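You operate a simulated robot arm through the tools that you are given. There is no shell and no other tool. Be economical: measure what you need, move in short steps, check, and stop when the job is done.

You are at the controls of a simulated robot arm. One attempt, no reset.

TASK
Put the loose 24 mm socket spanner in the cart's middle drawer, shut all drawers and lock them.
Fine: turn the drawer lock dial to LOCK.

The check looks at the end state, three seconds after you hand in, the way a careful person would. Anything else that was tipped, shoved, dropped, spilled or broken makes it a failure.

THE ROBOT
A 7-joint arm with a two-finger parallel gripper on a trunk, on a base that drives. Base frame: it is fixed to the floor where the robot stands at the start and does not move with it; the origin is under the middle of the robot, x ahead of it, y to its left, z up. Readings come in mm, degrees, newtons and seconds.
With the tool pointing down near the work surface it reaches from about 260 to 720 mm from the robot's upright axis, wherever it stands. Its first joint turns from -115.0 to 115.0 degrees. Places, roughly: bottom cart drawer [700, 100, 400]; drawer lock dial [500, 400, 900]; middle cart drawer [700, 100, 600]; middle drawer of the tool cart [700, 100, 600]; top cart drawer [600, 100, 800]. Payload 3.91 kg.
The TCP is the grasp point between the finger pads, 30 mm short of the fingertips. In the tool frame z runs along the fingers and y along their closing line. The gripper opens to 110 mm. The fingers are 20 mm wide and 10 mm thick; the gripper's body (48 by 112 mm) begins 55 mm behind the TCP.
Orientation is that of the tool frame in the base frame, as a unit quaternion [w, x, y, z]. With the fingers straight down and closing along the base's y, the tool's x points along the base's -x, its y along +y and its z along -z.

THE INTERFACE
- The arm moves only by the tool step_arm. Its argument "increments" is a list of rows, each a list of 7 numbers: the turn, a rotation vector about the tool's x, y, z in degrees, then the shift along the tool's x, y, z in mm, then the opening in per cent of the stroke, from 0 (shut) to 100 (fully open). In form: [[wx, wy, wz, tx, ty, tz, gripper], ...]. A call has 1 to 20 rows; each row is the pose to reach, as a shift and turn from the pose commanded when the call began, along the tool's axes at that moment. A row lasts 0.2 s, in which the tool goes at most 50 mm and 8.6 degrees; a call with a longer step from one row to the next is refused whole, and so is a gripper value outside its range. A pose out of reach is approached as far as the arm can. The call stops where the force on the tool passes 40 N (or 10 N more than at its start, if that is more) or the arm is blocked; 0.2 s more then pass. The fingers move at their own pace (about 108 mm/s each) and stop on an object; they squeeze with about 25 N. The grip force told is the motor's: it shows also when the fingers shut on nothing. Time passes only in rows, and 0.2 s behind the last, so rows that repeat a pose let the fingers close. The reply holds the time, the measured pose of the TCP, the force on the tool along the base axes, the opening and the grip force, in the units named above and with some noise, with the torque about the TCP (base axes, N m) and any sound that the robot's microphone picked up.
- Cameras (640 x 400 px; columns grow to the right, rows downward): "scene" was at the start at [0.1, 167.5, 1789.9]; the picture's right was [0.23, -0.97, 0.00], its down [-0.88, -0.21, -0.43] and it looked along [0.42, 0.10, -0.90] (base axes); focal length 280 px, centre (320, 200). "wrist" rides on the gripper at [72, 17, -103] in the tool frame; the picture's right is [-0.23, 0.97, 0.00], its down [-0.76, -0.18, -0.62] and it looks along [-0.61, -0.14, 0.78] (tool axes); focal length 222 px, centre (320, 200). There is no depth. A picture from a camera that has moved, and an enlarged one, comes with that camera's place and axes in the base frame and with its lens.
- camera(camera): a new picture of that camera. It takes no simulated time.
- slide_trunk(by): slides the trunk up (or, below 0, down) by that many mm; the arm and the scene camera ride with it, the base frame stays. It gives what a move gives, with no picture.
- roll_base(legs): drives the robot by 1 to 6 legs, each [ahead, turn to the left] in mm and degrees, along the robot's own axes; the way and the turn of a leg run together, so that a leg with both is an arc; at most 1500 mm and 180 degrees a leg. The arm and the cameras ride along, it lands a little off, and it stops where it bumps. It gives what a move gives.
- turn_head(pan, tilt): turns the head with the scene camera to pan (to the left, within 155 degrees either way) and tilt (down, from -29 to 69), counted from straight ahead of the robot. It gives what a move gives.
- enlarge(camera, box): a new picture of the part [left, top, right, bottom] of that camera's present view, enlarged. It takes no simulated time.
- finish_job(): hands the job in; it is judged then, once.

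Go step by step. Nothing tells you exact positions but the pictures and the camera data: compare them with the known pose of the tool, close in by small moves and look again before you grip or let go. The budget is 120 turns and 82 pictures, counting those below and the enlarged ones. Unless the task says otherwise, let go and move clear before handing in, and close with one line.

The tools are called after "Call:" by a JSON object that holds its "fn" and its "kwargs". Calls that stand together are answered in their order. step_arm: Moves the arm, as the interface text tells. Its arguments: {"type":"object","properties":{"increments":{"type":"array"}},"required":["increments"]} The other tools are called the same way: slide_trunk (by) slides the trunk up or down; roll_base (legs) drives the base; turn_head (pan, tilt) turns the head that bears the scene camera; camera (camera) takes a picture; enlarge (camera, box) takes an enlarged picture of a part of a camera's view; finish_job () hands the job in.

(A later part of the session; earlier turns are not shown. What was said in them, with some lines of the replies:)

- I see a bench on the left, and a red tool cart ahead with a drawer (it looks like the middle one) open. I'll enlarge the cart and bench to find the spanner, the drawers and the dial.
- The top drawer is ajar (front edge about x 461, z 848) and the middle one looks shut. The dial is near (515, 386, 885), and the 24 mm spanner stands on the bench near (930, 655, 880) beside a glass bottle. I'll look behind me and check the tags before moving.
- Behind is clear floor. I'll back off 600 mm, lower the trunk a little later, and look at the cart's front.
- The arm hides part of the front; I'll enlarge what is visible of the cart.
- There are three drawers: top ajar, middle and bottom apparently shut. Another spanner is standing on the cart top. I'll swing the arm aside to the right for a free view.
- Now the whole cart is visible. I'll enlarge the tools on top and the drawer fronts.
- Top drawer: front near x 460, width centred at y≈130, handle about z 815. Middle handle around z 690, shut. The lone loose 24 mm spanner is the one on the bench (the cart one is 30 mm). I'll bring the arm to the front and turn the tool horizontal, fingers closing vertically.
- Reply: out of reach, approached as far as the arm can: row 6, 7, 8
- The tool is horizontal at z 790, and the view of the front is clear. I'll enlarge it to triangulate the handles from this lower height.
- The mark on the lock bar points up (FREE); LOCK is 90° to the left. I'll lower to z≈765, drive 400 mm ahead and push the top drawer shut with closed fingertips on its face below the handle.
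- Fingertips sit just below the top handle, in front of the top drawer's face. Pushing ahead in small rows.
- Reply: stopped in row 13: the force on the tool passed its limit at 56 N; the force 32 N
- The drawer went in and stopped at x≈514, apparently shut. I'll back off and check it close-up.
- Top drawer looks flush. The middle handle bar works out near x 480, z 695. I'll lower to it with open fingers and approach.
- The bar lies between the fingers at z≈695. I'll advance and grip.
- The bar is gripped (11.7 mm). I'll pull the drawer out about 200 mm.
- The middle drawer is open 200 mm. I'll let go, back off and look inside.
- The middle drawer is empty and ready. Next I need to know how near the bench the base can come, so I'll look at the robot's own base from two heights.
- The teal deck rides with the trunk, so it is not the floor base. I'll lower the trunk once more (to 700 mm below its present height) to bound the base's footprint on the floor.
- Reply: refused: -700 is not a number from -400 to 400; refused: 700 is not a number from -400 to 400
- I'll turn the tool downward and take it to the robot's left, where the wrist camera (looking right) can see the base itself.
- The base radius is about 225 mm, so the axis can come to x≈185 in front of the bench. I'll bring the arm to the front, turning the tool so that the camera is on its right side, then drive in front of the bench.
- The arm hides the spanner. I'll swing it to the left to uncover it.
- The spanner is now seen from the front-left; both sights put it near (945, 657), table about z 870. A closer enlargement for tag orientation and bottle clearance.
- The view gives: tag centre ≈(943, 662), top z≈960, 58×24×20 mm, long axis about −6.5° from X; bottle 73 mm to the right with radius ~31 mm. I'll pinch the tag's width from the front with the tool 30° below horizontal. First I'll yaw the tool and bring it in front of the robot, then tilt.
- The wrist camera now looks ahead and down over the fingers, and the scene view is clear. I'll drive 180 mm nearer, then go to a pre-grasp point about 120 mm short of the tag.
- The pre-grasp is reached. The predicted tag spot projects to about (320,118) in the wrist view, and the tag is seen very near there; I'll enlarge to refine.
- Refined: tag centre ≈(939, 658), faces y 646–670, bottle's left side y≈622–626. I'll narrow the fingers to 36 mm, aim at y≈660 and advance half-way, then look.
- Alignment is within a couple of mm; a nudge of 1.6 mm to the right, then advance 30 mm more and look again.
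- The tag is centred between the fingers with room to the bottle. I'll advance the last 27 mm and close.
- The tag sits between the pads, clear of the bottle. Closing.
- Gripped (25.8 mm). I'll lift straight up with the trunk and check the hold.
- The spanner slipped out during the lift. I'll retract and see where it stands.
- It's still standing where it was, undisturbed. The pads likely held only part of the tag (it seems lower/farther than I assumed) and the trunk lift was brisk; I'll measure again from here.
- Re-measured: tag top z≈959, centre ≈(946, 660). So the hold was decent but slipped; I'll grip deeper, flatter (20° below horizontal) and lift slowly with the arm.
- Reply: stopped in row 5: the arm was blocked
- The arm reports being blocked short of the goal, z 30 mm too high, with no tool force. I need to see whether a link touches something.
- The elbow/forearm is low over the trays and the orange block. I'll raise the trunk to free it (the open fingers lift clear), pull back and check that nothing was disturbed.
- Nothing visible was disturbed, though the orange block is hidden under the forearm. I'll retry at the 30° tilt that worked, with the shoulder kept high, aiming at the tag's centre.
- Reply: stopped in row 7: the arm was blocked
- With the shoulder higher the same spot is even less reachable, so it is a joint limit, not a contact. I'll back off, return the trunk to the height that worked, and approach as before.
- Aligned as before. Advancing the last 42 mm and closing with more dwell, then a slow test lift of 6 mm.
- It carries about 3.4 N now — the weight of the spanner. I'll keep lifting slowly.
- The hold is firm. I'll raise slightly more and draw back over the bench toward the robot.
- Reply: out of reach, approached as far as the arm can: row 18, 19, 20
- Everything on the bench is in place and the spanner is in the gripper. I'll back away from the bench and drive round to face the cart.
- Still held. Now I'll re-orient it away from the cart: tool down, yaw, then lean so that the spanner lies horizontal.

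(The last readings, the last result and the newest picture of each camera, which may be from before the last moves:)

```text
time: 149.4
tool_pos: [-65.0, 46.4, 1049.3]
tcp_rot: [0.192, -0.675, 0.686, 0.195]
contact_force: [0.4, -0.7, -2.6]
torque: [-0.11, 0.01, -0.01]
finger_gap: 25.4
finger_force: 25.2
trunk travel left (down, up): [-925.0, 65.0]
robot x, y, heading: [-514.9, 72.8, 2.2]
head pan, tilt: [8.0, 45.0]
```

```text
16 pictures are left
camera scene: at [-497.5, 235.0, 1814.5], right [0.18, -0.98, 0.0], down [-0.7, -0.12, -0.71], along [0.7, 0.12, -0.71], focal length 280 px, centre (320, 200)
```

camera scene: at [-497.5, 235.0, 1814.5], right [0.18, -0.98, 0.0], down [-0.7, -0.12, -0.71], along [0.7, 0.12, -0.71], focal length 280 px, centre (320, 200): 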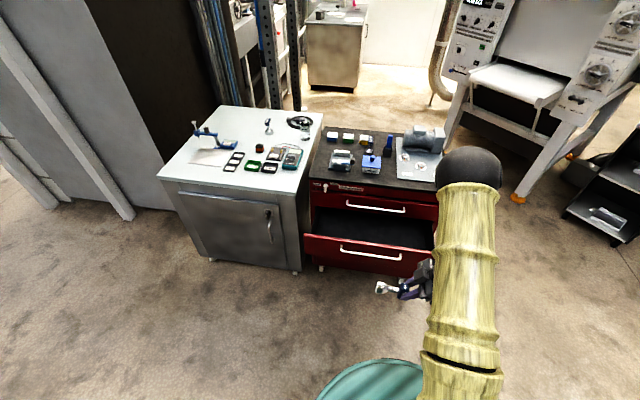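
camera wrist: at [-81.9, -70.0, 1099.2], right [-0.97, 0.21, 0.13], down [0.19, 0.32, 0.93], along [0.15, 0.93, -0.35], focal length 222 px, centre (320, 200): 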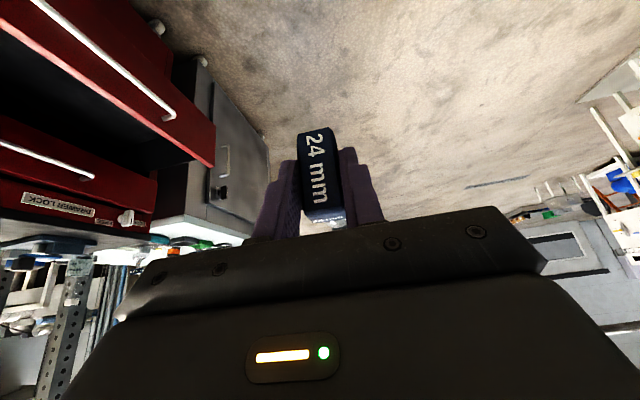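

The spanner is held horizontally (its torque agrees). I'll drive forward ~455 mm at this height, so that the tool comes over the open drawer.

Call:
{"fn": "roll_base", "kwargs": {"legs": [[250, -1.5], [205, -0.8]]}}

Call:
{"fn": "camera", "kwargs": {"camera": "scene"}}

```text
time: 152.8
tool_pos: [390.9, 31.4, 1048.9]
tcp_rot: [0.196, -0.657, 0.702, 0.191]
contact_force: [0.6, 1.1, -2.5]
torque: [-0.11, 0.0, 0.0]
finger_gap: 25.6
finger_force: 25.2
trunk travel left (down, up): [-925.0, 65.0]
robot x, y, heading: [-55.8, 77.4, -0.7]
head pan, tilt: [8.0, 45.0]
```

```text
15 pictures are left
camera scene: at [-32.1, 240.0, 1814.5], right [0.13, -0.99, 0.0], down [-0.7, -0.09, -0.71], along [0.7, 0.09, -0.71], focal length 280 px, centre (320, 200)
```

scene: 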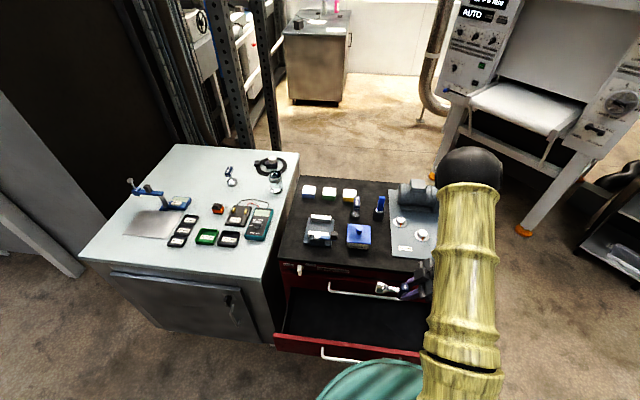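

The tool is at (391, 31); I'll shift it 110 mm left over the drawer's middle, squaring it, then lower with the trunk in stages.

Call:
{"fn": "step_arm", "kwargs": {"increments": [[-0.5, 0, -0.8, -19, -1, 12, 0], [-1, 0, -1.6, -38, -2, 24, 0], [-1.5, 0, -2.4, -57, -3, 36, 0], [-1.9, 0, -3.1, -76, -4, 48, 0], [-1.9, 0, -3.1, -94, -4, 58, 0], [-1.9, 0, -3.1, -94, -4, 58, 0]]}}

Call:
{"fn": "slide_trunk", "kwargs": {"by": -250}}

Call:
{"fn": "camera", "kwargs": {"camera": "scene"}}

Call:
{"fn": "camera", "kwargs": {"camera": "wrist"}}

```text
time: 154.2
tool_pos: [402.6, 142.0, 1050.0]
tcp_rot: [0.191, -0.679, 0.681, 0.196]
contact_force: [1.2, -1.0, -2.3]
torque: [-0.08, 0.0, -0.02]
finger_gap: 25.7
finger_force: 24.9
trunk travel left (down, up): [-925.0, 65.0]
robot x, y, heading: [-56.2, 77.8, -0.1]
head pan, tilt: [8.0, 45.0]
```

```text
time: 156.8
tool_pos: [400.9, 142.2, 801.2]
tcp_rot: [-0.191, 0.68, -0.68, -0.196]
contact_force: [-0.1, -0.5, -2.0]
torque: [-0.1, -0.02, 0.03]
finger_gap: 25.8
finger_force: 25.1
trunk travel left (down, up): [-675.0, 315.0]
robot x, y, heading: [-54.9, 80.1, -0.5]
head pan, tilt: [8.0, 45.0]
```

```text
14 pictures are left
camera scene: at [-33.3, 240.1, 1564.5], right [0.13, -0.99, 0.0], down [-0.7, -0.09, -0.71], along [0.7, 0.09, -0.71], focal length 280 px, centre (320, 200)
```

scene: 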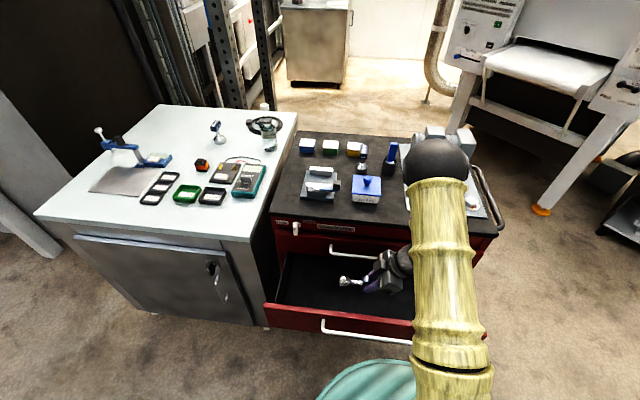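

```text
13 pictures are left
camera wrist: at [385.9, 24.8, 850.2], right [-0.97, 0.19, 0.13], down [0.19, 0.32, 0.93], along [0.14, 0.93, -0.35], focal length 222 px, centre (320, 200)
```

wrist: 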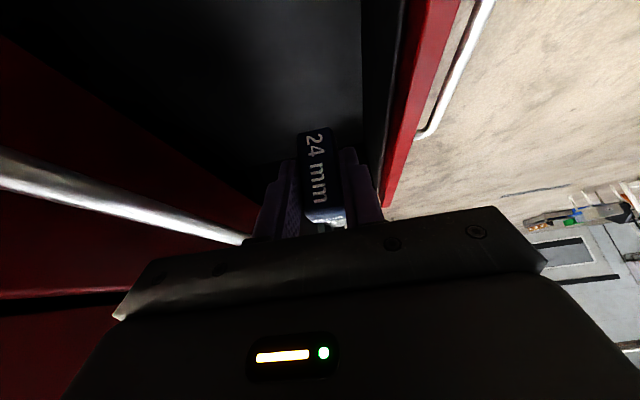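

Clear on both sides: panel about x 322–344, top handle at x≥470. I'll shift 5 mm inward, lower 105 mm by trunk, then feel for the drawer floor with small arm steps.

Call:
{"fn": "step_arm", "kwargs": {"increments": [[0, 0, 0, 0, -5, 0, 0], [0, 0, 0, 0, -5, 0, 0]]}}

Call:
{"fn": "slide_trunk", "kwargs": {"by": -105}}

Call:
{"fn": "camera", "kwargs": {"camera": "wrist"}}

```text
time: 157.4
tool_pos: [406.6, 140.9, 799.3]
tcp_rot: [-0.19, 0.68, -0.68, -0.197]
contact_force: [0.4, -0.1, -2.5]
torque: [-0.11, -0.01, -0.01]
finger_gap: 25.7
finger_force: 24.8
trunk travel left (down, up): [-675.0, 315.0]
robot x, y, heading: [-52.4, 73.1, -0.5]
head pan, tilt: [8.0, 45.0]
```

```text
time: 158.8
tool_pos: [406.9, 141.5, 694.8]
tcp_rot: [0.19, -0.68, 0.68, 0.197]
contact_force: [0.1, -0.7, -2.4]
torque: [-0.1, 0.02, 0.0]
finger_gap: 25.6
finger_force: 25.4
trunk travel left (down, up): [-570.0, 420.0]
robot x, y, heading: [-55.7, 77.3, -0.1]
head pan, tilt: [8.0, 45.0]
```

```text
12 pictures are left
camera wrist: at [391.0, 24.6, 745.0], right [-0.97, 0.19, 0.13], down [0.19, 0.32, 0.93], along [0.14, 0.93, -0.35], focal length 222 px, centre (320, 200)
```

wrist: 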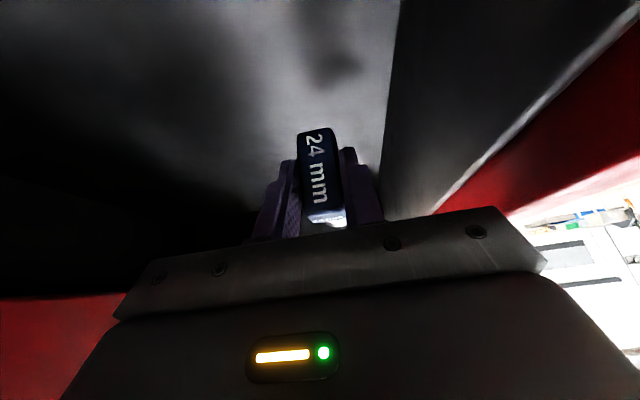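

Call:
{"fn": "step_arm", "kwargs": {"increments": [[0, 0, 0, 2.1, 0, 3.4, 0], [0, 0, 0, 4.2, 0, 6.8, 0], [0, 0, 0, 6.3, 0, 10.2, 0], [0, 0, 0, 7.4, 0, 11.9, 0]]}}

```text
time: 159.8
tool_pos: [406.3, 141.4, 682.3]
tcp_rot: [0.191, -0.679, 0.681, 0.197]
contact_force: [0.2, 0.1, -2.8]
torque: [-0.12, -0.01, -0.03]
finger_gap: 25.7
finger_force: 25.0
trunk travel left (down, up): [-570.0, 420.0]
robot x, y, heading: [-58.1, 74.2, -0.7]
head pan, tilt: [8.0, 45.0]
```

Call:
{"fn": "step_arm", "kwargs": {"increments": [[0, 0, 0, 1.6, 0, 2.5, 0], [0, 0, 0, 3.2, 0, 5.1, 0], [0, 0, 0, 4.2, 0, 6.8, 0]]}}

```text
time: 160.6
tool_pos: [406.9, 140.9, 671.9]
tcp_rot: [0.19, -0.68, 0.68, 0.197]
contact_force: [-0.5, -0.1, -2.8]
torque: [-0.12, 0.02, 0.03]
finger_gap: 25.6
finger_force: 24.7
trunk travel left (down, up): [-570.0, 420.0]
robot x, y, heading: [-57.5, 75.1, -0.4]
head pan, tilt: [8.0, 45.0]
```

Call:
{"fn": "step_arm", "kwargs": {"increments": [[0, 0, 0, 1.6, 0, 2.5, 0], [0, 0, 0, 3.2, 0, 5.1, 0], [0, 0, 0, 4.2, 0, 6.8, 0]]}}

Call:
{"fn": "enlarge", "kwargs": {"camera": "scene", "box": [260, 200, 460, 360]}}

```text
time: 161.3
tool_pos: [407.1, 142.1, 664.0]
tcp_rot: [0.191, -0.68, 0.68, 0.197]
contact_force: [-0.5, -0.2, -2.3]
torque: [-0.12, 0.01, -0.01]
finger_gap: 25.8
finger_force: 24.8
trunk travel left (down, up): [-570.0, 420.0]
robot x, y, heading: [-53.8, 78.4, -0.6]
head pan, tilt: [8.0, 45.0]
```

```text
2.50 times, centred on (360, 280) of scene
camera zoom: at [-33.3, 240.1, 1459.5], right [0.13, -0.99, 0.0], down [-0.7, -0.09, -0.71], along [0.7, 0.09, -0.71], focal length 701 px, centre (220, 0)
```

zoom: 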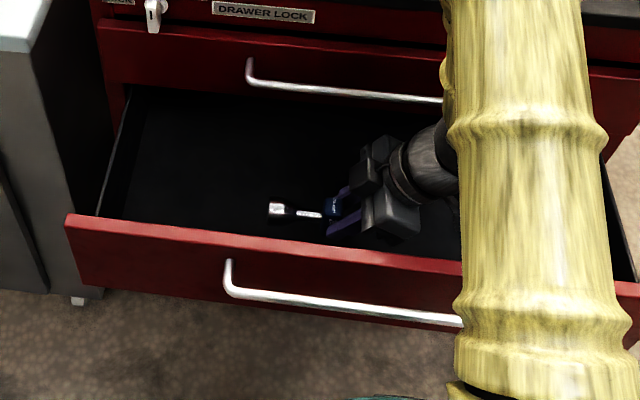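

The spanner hangs horizontal just inside the drawer, well clear of the sides. Lowering further until contact.

Call:
{"fn": "step_arm", "kwargs": {"increments": [[0, 0, 0, 1.6, 0, 2.5, 0], [0, 0, 0, 3.2, 0, 5.1, 0], [0, 0, 0, 4.2, 0, 6.8, 0], [0, 0, 0, 5.3, 0, 8.5, 0]]}}

```text
time: 162.3
tool_pos: [406.5, 140.7, 654.9]
tcp_rot: [0.191, -0.679, 0.681, 0.196]
contact_force: [0.6, -0.6, -2.1]
torque: [-0.11, -0.02, 0.03]
finger_gap: 26.0
finger_force: 24.6
trunk travel left (down, up): [-570.0, 420.0]
robot x, y, heading: [-53.9, 76.1, -0.4]
head pan, tilt: [8.0, 45.0]
```

Call:
{"fn": "step_arm", "kwargs": {"increments": [[0, 0, 0, 1.1, 0, 1.7, 0], [0, 0, 0, 2.1, 0, 3.4, 0], [0, 0, 0, 3.2, 0, 5.1, 0], [0, 0, 0, 4.2, 0, 6.8, 0]]}}

```text
time: 163.3
tool_pos: [406.4, 140.6, 645.6]
tcp_rot: [0.191, -0.68, 0.68, 0.197]
contact_force: [-0.7, -0.3, -2.9]
torque: [-0.13, 0.01, -0.02]
finger_gap: 26.0
finger_force: 25.0
trunk travel left (down, up): [-570.0, 420.0]
robot x, y, heading: [-53.2, 70.7, -0.8]
head pan, tilt: [8.0, 45.0]
```

Call:
{"fn": "step_arm", "kwargs": {"increments": [[0, 0, 0, 1.1, 0, 1.7, 0], [0, 0, 0, 2.1, 0, 3.4, 0], [0, 0, 0, 3.2, 0, 5.1, 0], [0, 0, 0, 4.2, 0, 6.8, 0]]}}

Call:
{"fn": "camera", "kwargs": {"camera": "wrist"}}

```text
time: 164.3
tool_pos: [405.9, 141.5, 638.2]
tcp_rot: [0.191, -0.679, 0.681, 0.197]
contact_force: [-0.4, -0.5, -2.1]
torque: [-0.13, -0.01, -0.03]
finger_gap: 25.7
finger_force: 24.3
trunk travel left (down, up): [-570.0, 420.0]
robot x, y, heading: [-56.2, 76.5, -0.6]
head pan, tilt: [8.0, 45.0]
```

```text
10 pictures are left
camera wrist: at [390.1, 24.5, 688.7], right [-0.97, 0.19, 0.13], down [0.19, 0.32, 0.93], along [0.14, 0.93, -0.35], focal length 222 px, centre (320, 200)
```

wrist: 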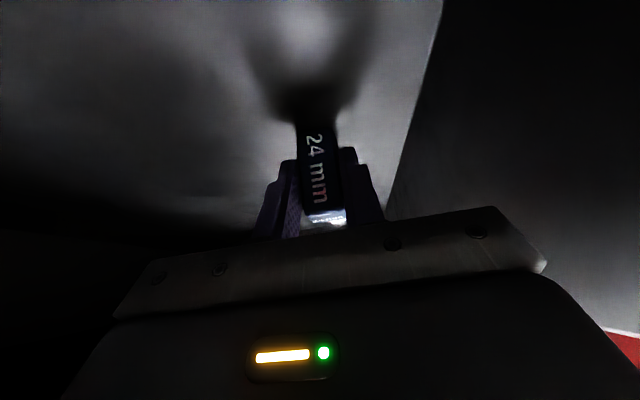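

The tag's shadow has almost met it; the floor is very near. A few more small steps.

Call:
{"fn": "step_arm", "kwargs": {"increments": [[0, 0, 0, 0.8, 0, 1.3, 0], [0, 0, 0, 1.6, 0, 2.6, 0], [0, 0, 0, 2.4, 0, 3.9, 0], [0, 0, 0, 3.2, 0, 5.1, 0]]}}

```text
time: 165.4
tool_pos: [408.5, 140.4, 637.3]
tcp_rot: [0.195, -0.679, 0.68, 0.195]
contact_force: [1.2, -3.7, 23.8]
torque: [-0.2, -0.03, 0.01]
finger_gap: 25.8
finger_force: 25.1
trunk travel left (down, up): [-570.0, 420.0]
robot x, y, heading: [-55.2, 78.7, -0.4]
head pan, tilt: [8.0, 45.0]
stopped in row 4: the force on the tool passed its limit at 41 N (the readings are from after the stop); the commanded pose is now the measured one
```

Contact with the drawer floor at TCP z≈637. I'll ease up 1.5 mm, open gently, wait, and rise.

Call:
{"fn": "step_arm", "kwargs": {"increments": [[0, 0, 0, -0.8, 0, -1.3, 0], [0, 0, 0, -0.8, 0, -1.3, 26], [0, 0, 0, -0.8, 0, -1.3, 30], [0, 0, 0, -0.8, 0, -1.3, 40], [0, 0, 0, -0.8, 0, -1.3, 50], [0, 0, 0, -0.8, 0, -1.3, 55], [0, 0, 0, -0.8, 0, -1.3, 55], [0, 0, 0, -0.8, 0, -1.3, 55]]}}

Call:
{"fn": "camera", "kwargs": {"camera": "wrist"}}

```text
time: 167.2
tool_pos: [407.3, 141.0, 637.7]
tcp_rot: [0.192, -0.679, 0.68, 0.197]
contact_force: [0.3, 0.5, 0.4]
torque: [0.0, 0.03, 0.0]
finger_gap: 60.5
finger_force: 0.1
trunk travel left (down, up): [-570.0, 420.0]
robot x, y, heading: [-51.9, 82.1, -0.7]
head pan, tilt: [8.0, 45.0]
```

```text
9 pictures are left
camera wrist: at [391.9, 24.5, 686.7], right [-0.97, 0.19, 0.13], down [0.18, 0.32, 0.93], along [0.14, 0.93, -0.34], focal length 222 px, centre (320, 200)
```

wrist: 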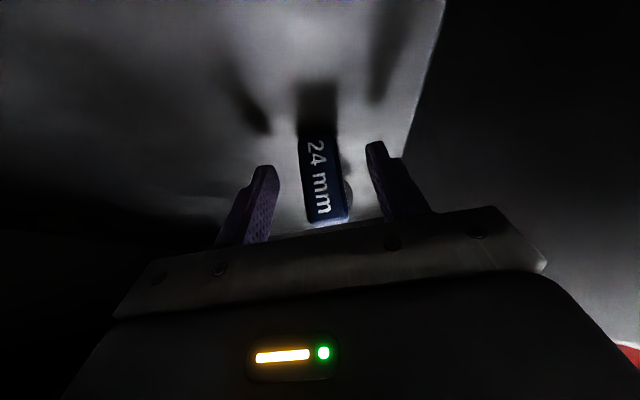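

The spanner stands on its tag inside the drawer, released; it is low enough (≈56 mm). I'll rise straight up and back away.

Call:
{"fn": "slide_trunk", "kwargs": {"by": 250}}

Call:
{"fn": "roll_base", "kwargs": {"legs": [[-450, 0]]}}

Call:
{"fn": "step_arm", "kwargs": {"increments": [[0, 8, 0, 0, 0, 0, 30], [0, 16, 0, 0, 0, 0, 0], [0, 24, 0, 0, 0, 0, 0], [0, 30, 0, 0, 0, 0, 0], [0, 30, 0, 0, 0, 0, 0]]}}

Call:
{"fn": "step_arm", "kwargs": {"increments": [[8.2, 0, 0, 0, 0, 0, 0], [16.4, 0, 0, 0, 0, 0, 0], [24.6, 0, 0, 0, 0, 0, 0], [32.8, 0, 0, 0, 0, 0, 0], [41, 0, 0, 0, 0, 0, 0], [49.2, 0, 0, 0, 0, 0, 0], [57.4, 0, 0, 0, 0, 0, 0], [65.6, 0, 0, 0, 0, 0, 0], [73.8, 0, 0, 0, 0, 0, 0], [82, 0, 0, 0, 0, 0, 0], [90, 0, 0, 0, 0, 0, 0], [90, 0, 0, 0, 0, 0, 0]]}}

Call:
{"fn": "camera", "kwargs": {"camera": "scene"}}

```text
time: 169.8
tool_pos: [407.6, 140.9, 887.6]
tcp_rot: [0.193, -0.679, 0.68, 0.198]
contact_force: [-0.2, -0.1, 0.1]
torque: [0.04, 0.01, 0.01]
finger_gap: 60.6
finger_force: 0.1
trunk travel left (down, up): [-820.0, 170.0]
robot x, y, heading: [-52.8, 76.5, -0.5]
head pan, tilt: [8.0, 45.0]
```

```text
time: 172.9
tool_pos: [-40.4, 146.3, 887.6]
tcp_rot: [-0.193, 0.681, -0.679, -0.197]
contact_force: [-1.0, 0.1, 0.0]
torque: [0.02, 0.02, 0.0]
finger_gap: 60.6
finger_force: 0.0
trunk travel left (down, up): [-820.0, 170.0]
robot x, y, heading: [-501.4, 78.8, -0.5]
head pan, tilt: [8.0, 45.0]
```

```text
time: 174.1
tool_pos: [-41.6, 146.0, 886.6]
tcp_rot: [-0.01, 0.708, -0.706, -0.013]
contact_force: [0.0, -0.5, 0.7]
torque: [-0.01, 0.04, -0.02]
finger_gap: 0.0
finger_force: 25.2
trunk travel left (down, up): [-820.0, 170.0]
robot x, y, heading: [-506.6, 77.2, -0.3]
head pan, tilt: [8.0, 45.0]
```

```text
time: 176.7
tool_pos: [-41.3, 146.8, 887.8]
tcp_rot: [0.509, -0.493, 0.508, -0.49]
contact_force: [0.1, -0.2, 0.3]
torque: [-0.03, 0.0, 0.01]
finger_gap: 0.0
finger_force: 24.6
trunk travel left (down, up): [-820.0, 170.0]
robot x, y, heading: [-503.9, 78.9, -0.3]
head pan, tilt: [8.0, 45.0]
```

```text
8 pictures are left
camera scene: at [-482.5, 243.3, 1709.5], right [0.13, -0.99, 0.0], down [-0.7, -0.1, -0.71], along [0.7, 0.09, -0.71], focal length 280 px, centre (320, 200)
```

scene: 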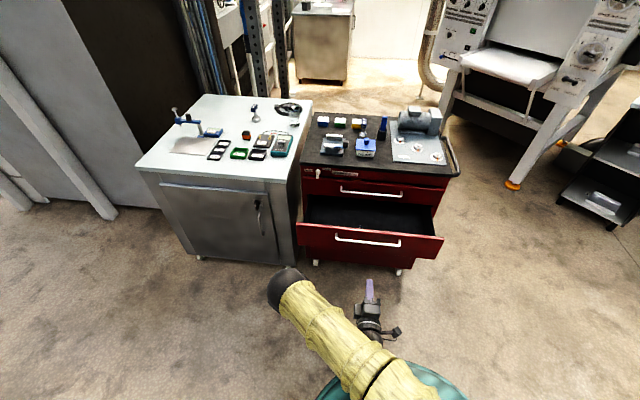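

The drawer holds the spanner out of sight of this angle; all else is as it was. I'll lower to z≈660, drive up to the panel and push the middle drawer shut gently.

Call:
{"fn": "slide_trunk", "kwargs": {"by": -228}}

Call:
{"fn": "roll_base", "kwargs": {"legs": [[290, 0]]}}

Call:
{"fn": "step_arm", "kwargs": {"increments": [[0, 0, 0, 0, 0, 10, 0], [0, 0, 0, 0, 0, 20, 0], [0, 0, 0, 0, 0, 28, 0], [0, 0, 0, 0, 0, 34, 0], [0, 0, 0, 0, 0, 40, 0], [0, 0, 0, 0, 0, 46, 0], [0, 0, 0, 0, 0, 54, 0], [0, 0, 0, 0, 0, 62, 0], [0, 0, 0, 0, 0, 70, 0], [0, 0, 0, 0, 0, 78, 0], [0, 0, 0, 0, 0, 86, 0], [0, 0, 0, 0, 0, 94, 0], [0, 0, 0, 0, 0, 102, 0], [0, 0, 0, 0, 0, 110, 0], [0, 0, 0, 0, 0, 118, 0], [0, 0, 0, 0, 0, 126, 0]]}}

```text
time: 179.1
tool_pos: [-40.9, 146.2, 660.4]
tcp_rot: [0.508, -0.494, 0.509, -0.489]
contact_force: [-0.1, -0.1, 0.6]
torque: [0.01, -0.01, 0.0]
finger_gap: 0.1
finger_force: 25.1
trunk travel left (down, up): [-592.0, 398.0]
robot x, y, heading: [-504.5, 80.4, -0.4]
head pan, tilt: [8.0, 45.0]
```

```text
time: 181.3
tool_pos: [249.6, 144.7, 658.9]
tcp_rot: [0.508, -0.494, 0.508, -0.489]
contact_force: [-0.2, -0.1, 1.8]
torque: [-0.01, 0.0, 0.01]
finger_gap: 0.0
finger_force: 25.0
trunk travel left (down, up): [-592.0, 398.0]
robot x, y, heading: [-212.0, 75.8, -0.6]
head pan, tilt: [8.0, 45.0]
```

```text
time: 184.7
tool_pos: [375.0, 143.0, 657.9]
tcp_rot: [0.508, -0.495, 0.508, -0.489]
contact_force: [-0.1, -0.7, -0.1]
torque: [-0.04, -0.03, -0.01]
finger_gap: 0.1
finger_force: 25.5
trunk travel left (down, up): [-592.0, 398.0]
robot x, y, heading: [-214.4, 72.5, -0.3]
head pan, tilt: [8.0, 45.0]
```

Call:
{"fn": "step_arm", "kwargs": {"increments": [[0, 0, 0, 0, 0, 8, 0], [0, 0, 0, 0, 0, 16, 0], [0, 0, 0, 0, 0, 24, 0], [0, 0, 0, 0, 0, 32, 0], [0, 0, 0, 0, 0, 40, 0], [0, 0, 0, 0, 0, 48, 0], [0, 0, 0, 0, 0, 56, 0], [0, 0, 0, 0, 0, 64, 0], [0, 0, 0, 0, 0, 72, 0], [0, 0, 0, 0, 0, 80, 0], [0, 0, 0, 0, 0, 88, 0], [0, 0, 0, 0, 0, 95, 0], [0, 0, 0, 0, 0, 101, 0], [0, 0, 0, 0, 0, 106, 0], [0, 0, 0, 0, 0, 111, 0], [0, 0, 0, 0, 0, 116, 0], [0, 0, 0, 0, 0, 120, 0]]}}

```text
time: 188.1
tool_pos: [483.4, 144.6, 656.7]
tcp_rot: [0.508, -0.493, 0.509, -0.489]
contact_force: [-18.8, 0.4, 11.1]
torque: [-0.02, -0.38, -0.12]
finger_gap: 0.0
finger_force: 24.8
trunk travel left (down, up): [-592.0, 398.0]
robot x, y, heading: [-216.5, 76.6, -0.2]
head pan, tilt: [8.0, 45.0]
stopped in row 16: the force on the tool passed its limit at 47 N (the readings are from after the stop); the commanded pose is now the measured one
```

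The middle drawer stopped at the same plane as the top one, so it is shut. I'll withdraw, raise to dial height, and move left with the fingers set to close horizontally on the vertical lock bar.

Call:
{"fn": "step_arm", "kwargs": {"increments": [[0, 0, 0, 0, 0, -40, 0], [0, 0, 0, 0, 0, -80, 0], [0, 0, 0, 0, 0, -120, 0], [0, 0, 0, 0, 0, -160, 0], [0, 0, 0, 0, 0, -160, 0]]}}

Call:
{"fn": "slide_trunk", "kwargs": {"by": 227}}

Call:
{"fn": "step_arm", "kwargs": {"increments": [[0, 0, 8, -20, 0, 0, 20], [0, 0, 16, -40, 0, 0, 40], [0, 0, 24, -60, 0, 0, 40], [0, 0, 32, -80, 0, 0, 40], [0, 0, 40, -100, 0, 0, 40], [0, 0, 48, -120, 0, 0, 40], [0, 0, 56, -140, 0, 0, 40], [0, 0, 64, -160, 0, 0, 40], [0, 0, 72, -180, 0, 0, 40], [0, 0, 80, -205, 0, 0, 40], [0, 0, 88, -230, 0, 0, 40], [0, 0, 90, -233, 0, 0, 40], [0, 0, 90, -233, 0, 0, 40]]}}

Call:
{"fn": "camera", "kwargs": {"camera": "wrist"}}

Call:
{"fn": "enlarge", "kwargs": {"camera": "scene", "box": [240, 130, 480, 300]}}

```text
time: 189.3
tool_pos: [323.9, 144.5, 657.4]
tcp_rot: [0.507, -0.493, 0.511, -0.488]
contact_force: [-0.4, -1.0, -1.2]
torque: [-0.02, 0.05, 0.02]
finger_gap: 0.0
finger_force: 25.0
trunk travel left (down, up): [-592.0, 398.0]
robot x, y, heading: [-217.0, 77.4, -0.6]
head pan, tilt: [8.0, 45.0]
```

```text
time: 191.7
tool_pos: [325.2, 143.5, 883.1]
tcp_rot: [0.507, -0.494, 0.51, -0.489]
contact_force: [-0.5, -0.2, 0.2]
torque: [-0.03, 0.02, -0.01]
finger_gap: 0.0
finger_force: 25.7
trunk travel left (down, up): [-819.0, 171.0]
robot x, y, heading: [-217.7, 79.7, -0.2]
head pan, tilt: [8.0, 45.0]
```

```text
time: 194.5
tool_pos: [324.9, 377.6, 891.9]
tcp_rot: [0.703, 0.011, 0.711, 0.014]
contact_force: [-0.4, 0.6, -0.7]
torque: [0.0, 0.01, -0.02]
finger_gap: 44.0
finger_force: 0.0
trunk travel left (down, up): [-819.0, 171.0]
robot x, y, heading: [-213.1, 78.6, -0.0]
head pan, tilt: [8.0, 45.0]
```

```text
7 pictures are left
camera wrist: at [221.8, 395.6, 821.9], right [0.0, 0.97, 0.26], down [-0.61, -0.21, 0.76], along [0.79, -0.16, 0.59], focal length 222 px, centre (320, 200)
```

wrist: 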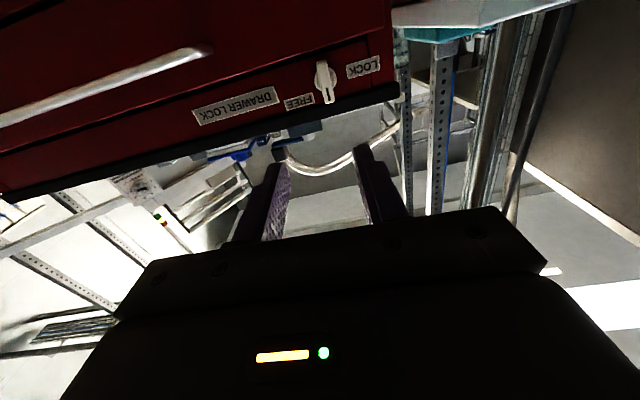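

```text
2.35 times, centred on (360, 215) of scene
camera zoom: at [-192.9, 241.7, 1708.5], right [0.13, -0.99, 0.0], down [-0.7, -0.09, -0.71], along [0.7, 0.09, -0.71], focal length 659 px, centre (226, 165)
```

zoom: 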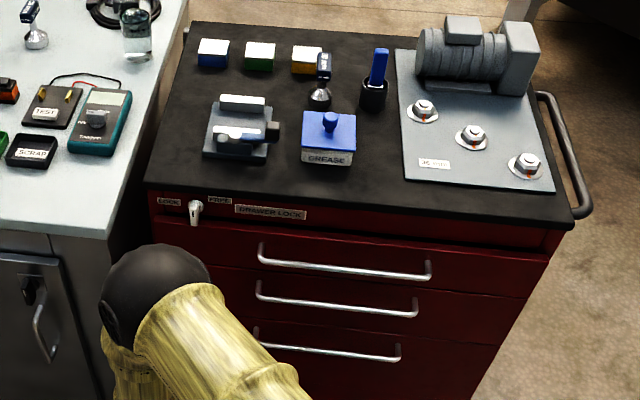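

All three drawers look shut and flush. I'll look closely at the dial before gripping it.

Call:
{"fn": "enlarge", "kwargs": {"camera": "wrist", "box": [270, 45, 390, 120]}}

```text
5.33 times, centred on (330, 82) of wrist
camera zoom: at [221.8, 395.6, 821.9], right [0.0, 0.97, 0.26], down [-0.61, -0.21, 0.76], along [0.79, -0.16, 0.59], focal length 1185 px, centre (267, 827)
```

zoom: 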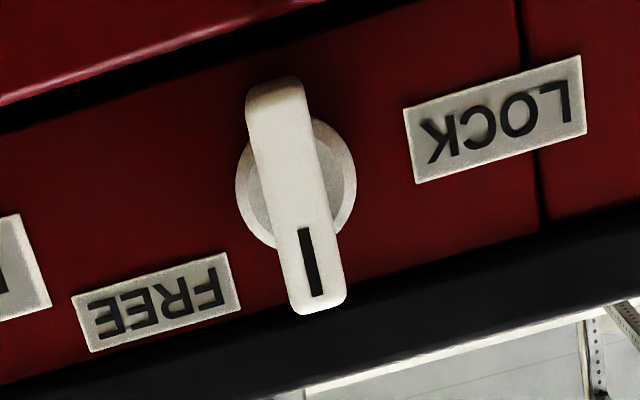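

The mark points straight up (FREE); LOCK is level at the left, so a 90° turn to the left is needed. By the wrist view the bar is ~10 mm left and ~22 mm below the tool axis; I'll correct, approach half-way and look.

Call:
{"fn": "step_arm", "kwargs": {"increments": [[0, 0, -2.6, 12, 5, 20, 40], [0, 0, -2.6, 22, 9.5, 45, 40], [0, 0, -2.6, 22, 9.5, 70, 40], [0, 0, -2.6, 22, 9.5, 90, 40], [0, 0, -2.6, 22, 9.5, 90, 40]]}}

Call:
{"fn": "camera", "kwargs": {"camera": "wrist"}}

```text
time: 195.7
tool_pos: [414.2, 387.0, 867.7]
tcp_rot: [0.703, -0.004, 0.711, -0.004]
contact_force: [-0.1, -0.3, 0.8]
torque: [-0.03, -0.01, 0.02]
finger_gap: 44.2
finger_force: 0.1
trunk travel left (down, up): [-819.0, 171.0]
robot x, y, heading: [-214.1, 76.3, -0.5]
head pan, tilt: [8.0, 45.0]
```

```text
4 pictures are left
camera wrist: at [311.3, 402.8, 796.0], right [0.0, 0.98, 0.22], down [-0.61, -0.17, 0.77], along [0.79, -0.13, 0.6], focal length 222 px, centre (320, 200)
```

wrist: 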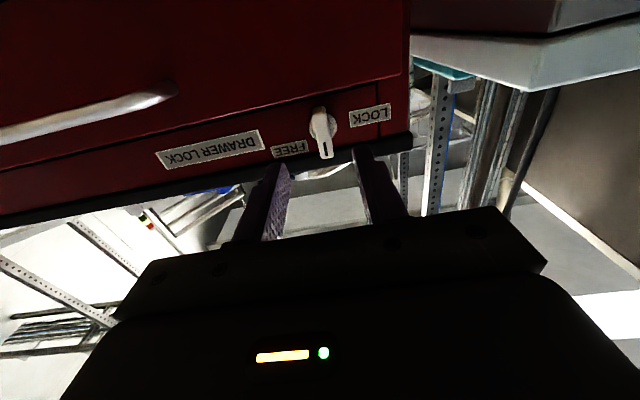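

The bar is within ~2 mm of the tool axis. I'll advance so the fingertips straddle it and close.

Call:
{"fn": "step_arm", "kwargs": {"increments": [[0, 0, 0, 1.5, 2, 15, 40], [0, 0, 0, 1.5, 2, 30, 40], [0, 0, 0, 1.5, 2, 45, 40], [0, 0, 0, 1.5, 2, 56, 40], [0, 0, 0, 1.5, 2, 56, 25], [0, 0, 0, 1.5, 2, 56, 10], [0, 0, 0, 1.5, 2, 56, 0], [0, 0, 0, 1.5, 2, 56, 0]]}}

```text
time: 197.5
tool_pos: [469.9, 389.5, 865.3]
tcp_rot: [0.703, -0.004, 0.711, -0.003]
contact_force: [0.0, 0.3, -0.2]
torque: [0.02, 0.01, 0.04]
finger_gap: 0.2
finger_force: 24.6
trunk travel left (down, up): [-819.0, 171.0]
robot x, y, heading: [-216.1, 75.5, -0.3]
head pan, tilt: [8.0, 45.0]
```

The fingers closed on nothing, so the bar starts deeper or off the axis. I'll reopen and take one close look.

Call:
{"fn": "step_arm", "kwargs": {"increments": [[0, 0, 0, 0, 0, 0, 40], [0, 0, 0, 0, 0, 0, 40], [0, 0, 0, 0, 0, 0, 40]]}}

Call:
{"fn": "enlarge", "kwargs": {"camera": "wrist", "box": [220, 80, 440, 240]}}

```text
time: 198.3
tool_pos: [470.4, 389.1, 865.3]
tcp_rot: [0.703, -0.005, 0.711, -0.003]
contact_force: [-0.8, 0.1, 0.2]
torque: [0.02, -0.03, -0.01]
finger_gap: 43.8
finger_force: 0.1
trunk travel left (down, up): [-819.0, 171.0]
robot x, y, heading: [-214.7, 77.3, -0.2]
head pan, tilt: [8.0, 45.0]
```

```text
2.50 times, centred on (330, 160) of wrist
camera zoom: at [367.2, 405.0, 794.8], right [0.0, 0.98, 0.22], down [-0.61, -0.17, 0.77], along [0.79, -0.13, 0.6], focal length 555 px, centre (295, 300)
```

zoom: 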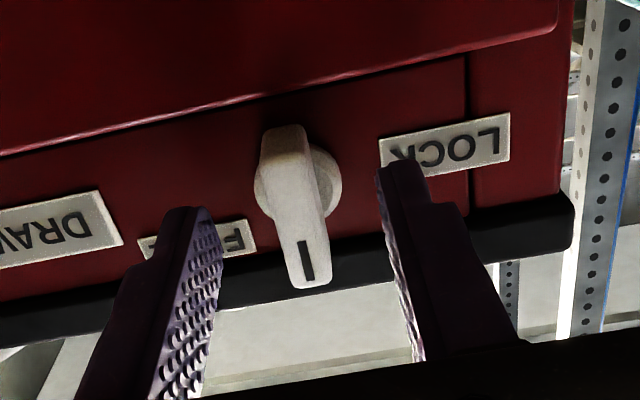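

Triangulating the three wrist views puts the bar's centre at about (522, 386, 876): the fascia sits deeper than the drawer fronts. I'll go up 10 mm, forward 32 mm, and close.

Call:
{"fn": "step_arm", "kwargs": {"increments": [[0, 0, 0, -5, -1.5, 0, 40], [0, 0, 0, -10, -2.5, 8, 40], [0, 0, 0, -10, -2.5, 18, 40], [0, 0, 0, -10, -2.5, 26, 40], [0, 0, 0, -10, -2.5, 32, 40], [0, 0, 0, -10, -2.5, 32, 25], [0, 0, 0, -10, -2.5, 32, 10], [0, 0, 0, -10, -2.5, 32, 0], [0, 0, 0, -10, -2.5, 32, 0], [0, 0, 0, -10, -2.5, 32, 0]]}}

```text
time: 200.5
tool_pos: [502.0, 390.1, 877.2]
tcp_rot: [0.704, -0.007, 0.711, -0.002]
contact_force: [2.0, 13.3, 2.1]
torque: [0.03, 0.36, 0.46]
finger_gap: 27.5
finger_force: 45.4
trunk travel left (down, up): [-819.0, 171.0]
robot x, y, heading: [-213.2, 76.9, -0.1]
head pan, tilt: [8.0, 45.0]
```

Gap 27.5 mm matches the round hub, not the bar (~15 mm): I'm slightly too deep. I'll open, back off 9 mm and re-grip the bar.

Call:
{"fn": "step_arm", "kwargs": {"increments": [[0, 0, 0, 0, 1.5, 0, 20], [0, 0, 0, 0, 1.5, 0, 40], [0, 0, 0, 0, 1.5, -9, 40], [0, 0, 0, 0, 1.5, -9, 20], [0, 0, 0, 0, 1.5, -9, 0], [0, 0, 0, 0, 1.5, -9, 0], [0, 0, 0, 0, 1.5, -9, 0]]}}

```text
time: 202.1
tool_pos: [492.9, 389.2, 877.6]
tcp_rot: [0.703, -0.005, 0.711, -0.002]
contact_force: [-1.0, 3.1, -1.5]
torque: [-0.01, -0.32, -0.25]
finger_gap: 12.7
finger_force: 45.0
trunk travel left (down, up): [-819.0, 171.0]
robot x, y, heading: [-216.0, 75.1, -0.2]
head pan, tilt: [8.0, 45.0]
```

Now the bar is held (12.7 mm). Turning it 90° to the left about the tool axis.

Call:
{"fn": "step_arm", "kwargs": {"increments": [[0, 0, -6, 0, 0, 0, 0], [0, 0, -12, 0, 0, 0, 0], [0, 0, -18, 0, 0, 0, 0], [0, 0, -25, 0, 0, 0, 0], [0, 0, -32, 0, 0, 0, 0], [0, 0, -39, 0, 0, 0, 0], [0, 0, -46, 0, 0, 0, 0], [0, 0, -53, 0, 0, 0, 0], [0, 0, -60, 0, 0, 0, 0], [0, 0, -67, 0, 0, 0, 0], [0, 0, -74, 0, 0, 0, 0], [0, 0, -80, 0, 0, 0, 0], [0, 0, -85, 0, 0, 0, 0], [0, 0, -90, 0, 0, 0, 0], [0, 0, -91, 0, 0, 0, 0]]}}

```text
time: 205.3
tool_pos: [492.4, 392.9, 873.5]
tcp_rot: [-0.49, 0.513, -0.494, 0.502]
contact_force: [-2.1, 26.0, -23.8]
torque: [1.09, -0.55, 0.53]
finger_gap: 13.1
finger_force: 44.8
trunk travel left (down, up): [-819.0, 171.0]
robot x, y, heading: [-214.1, 81.6, -0.1]
head pan, tilt: [8.0, 45.0]
```

The turn is complete with some torque at the end. I'll let go, back off and look.

Call:
{"fn": "step_arm", "kwargs": {"increments": [[0, 0, 0, 0, 0, 0, 20], [0, 0, 0, 0, 0, 0, 40], [0, 0, 0, 0, 0, 0, 40], [0, 0, 0, 0, 0, -30, 40], [0, 0, 0, 0, 0, -60, 40], [0, 0, 0, 0, 0, -80, 40], [0, 0, 0, 0, 0, -80, 40]]}}

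Call:
{"fn": "enlarge", "kwargs": {"camera": "wrist", "box": [230, 50, 430, 200]}}

```text
time: 206.9
tool_pos: [412.4, 389.3, 879.0]
tcp_rot: [-0.491, 0.51, -0.496, 0.504]
contact_force: [-0.7, 0.1, -0.6]
torque: [0.01, -0.01, -0.03]
finger_gap: 43.9
finger_force: 0.1
trunk travel left (down, up): [-819.0, 171.0]
robot x, y, heading: [-215.8, 76.8, -0.4]
head pan, tilt: [8.0, 45.0]
```

```text
2.67 times, centred on (330, 125) of wrist
camera zoom: at [309.9, 314.8, 864.8], right [-0.01, 0.2, -0.98], down [-0.62, 0.76, 0.16], along [0.78, 0.61, 0.12], focal length 592 px, centre (293, 400)
```

zoom: 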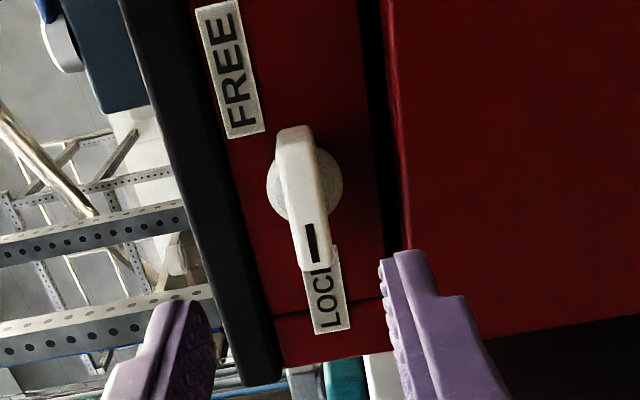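

The mark now points straight at LOCK. I'll back away and take one last overall look.

Call:
{"fn": "roll_base", "kwargs": {"legs": [[-400, 0]]}}

Call:
{"fn": "enlarge", "kwargs": {"camera": "scene", "box": [130, 80, 470, 300]}}

```text
time: 209.7
tool_pos: [8.6, 390.3, 878.8]
tcp_rot: [-0.491, 0.51, -0.494, 0.504]
contact_force: [-0.4, -0.3, -0.6]
torque: [0.01, 0.0, -0.03]
finger_gap: 43.9
finger_force: 0.1
trunk travel left (down, up): [-819.0, 171.0]
robot x, y, heading: [-619.4, 79.8, -0.7]
head pan, tilt: [8.0, 45.0]
```

```text
1.82 times, centred on (300, 190) of scene
camera zoom: at [-596.9, 244.1, 1708.5], right [0.13, -0.99, 0.0], down [-0.7, -0.09, -0.71], along [0.7, 0.09, -0.71], focal length 510 px, centre (356, 218)
```

zoom: 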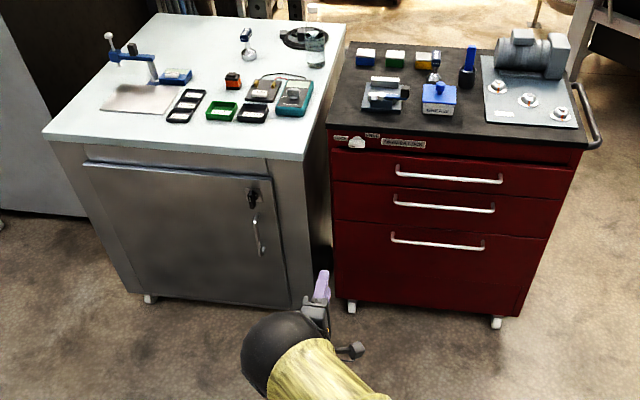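

All three drawers are flush, the dial points to LOCK, and everything on the bench and cart stands where it was. I'm handing in.

Call:
{"fn": "finish_job", "kwargs": {}}

```text
The job is handed in.
```

The 24 mm socket spanner is in the middle drawer, all three drawers are shut and the dial points to LOCK. My first attempt to lift the spanner slipped and it stayed standing on the bench. The last picture shows nothing else moved.
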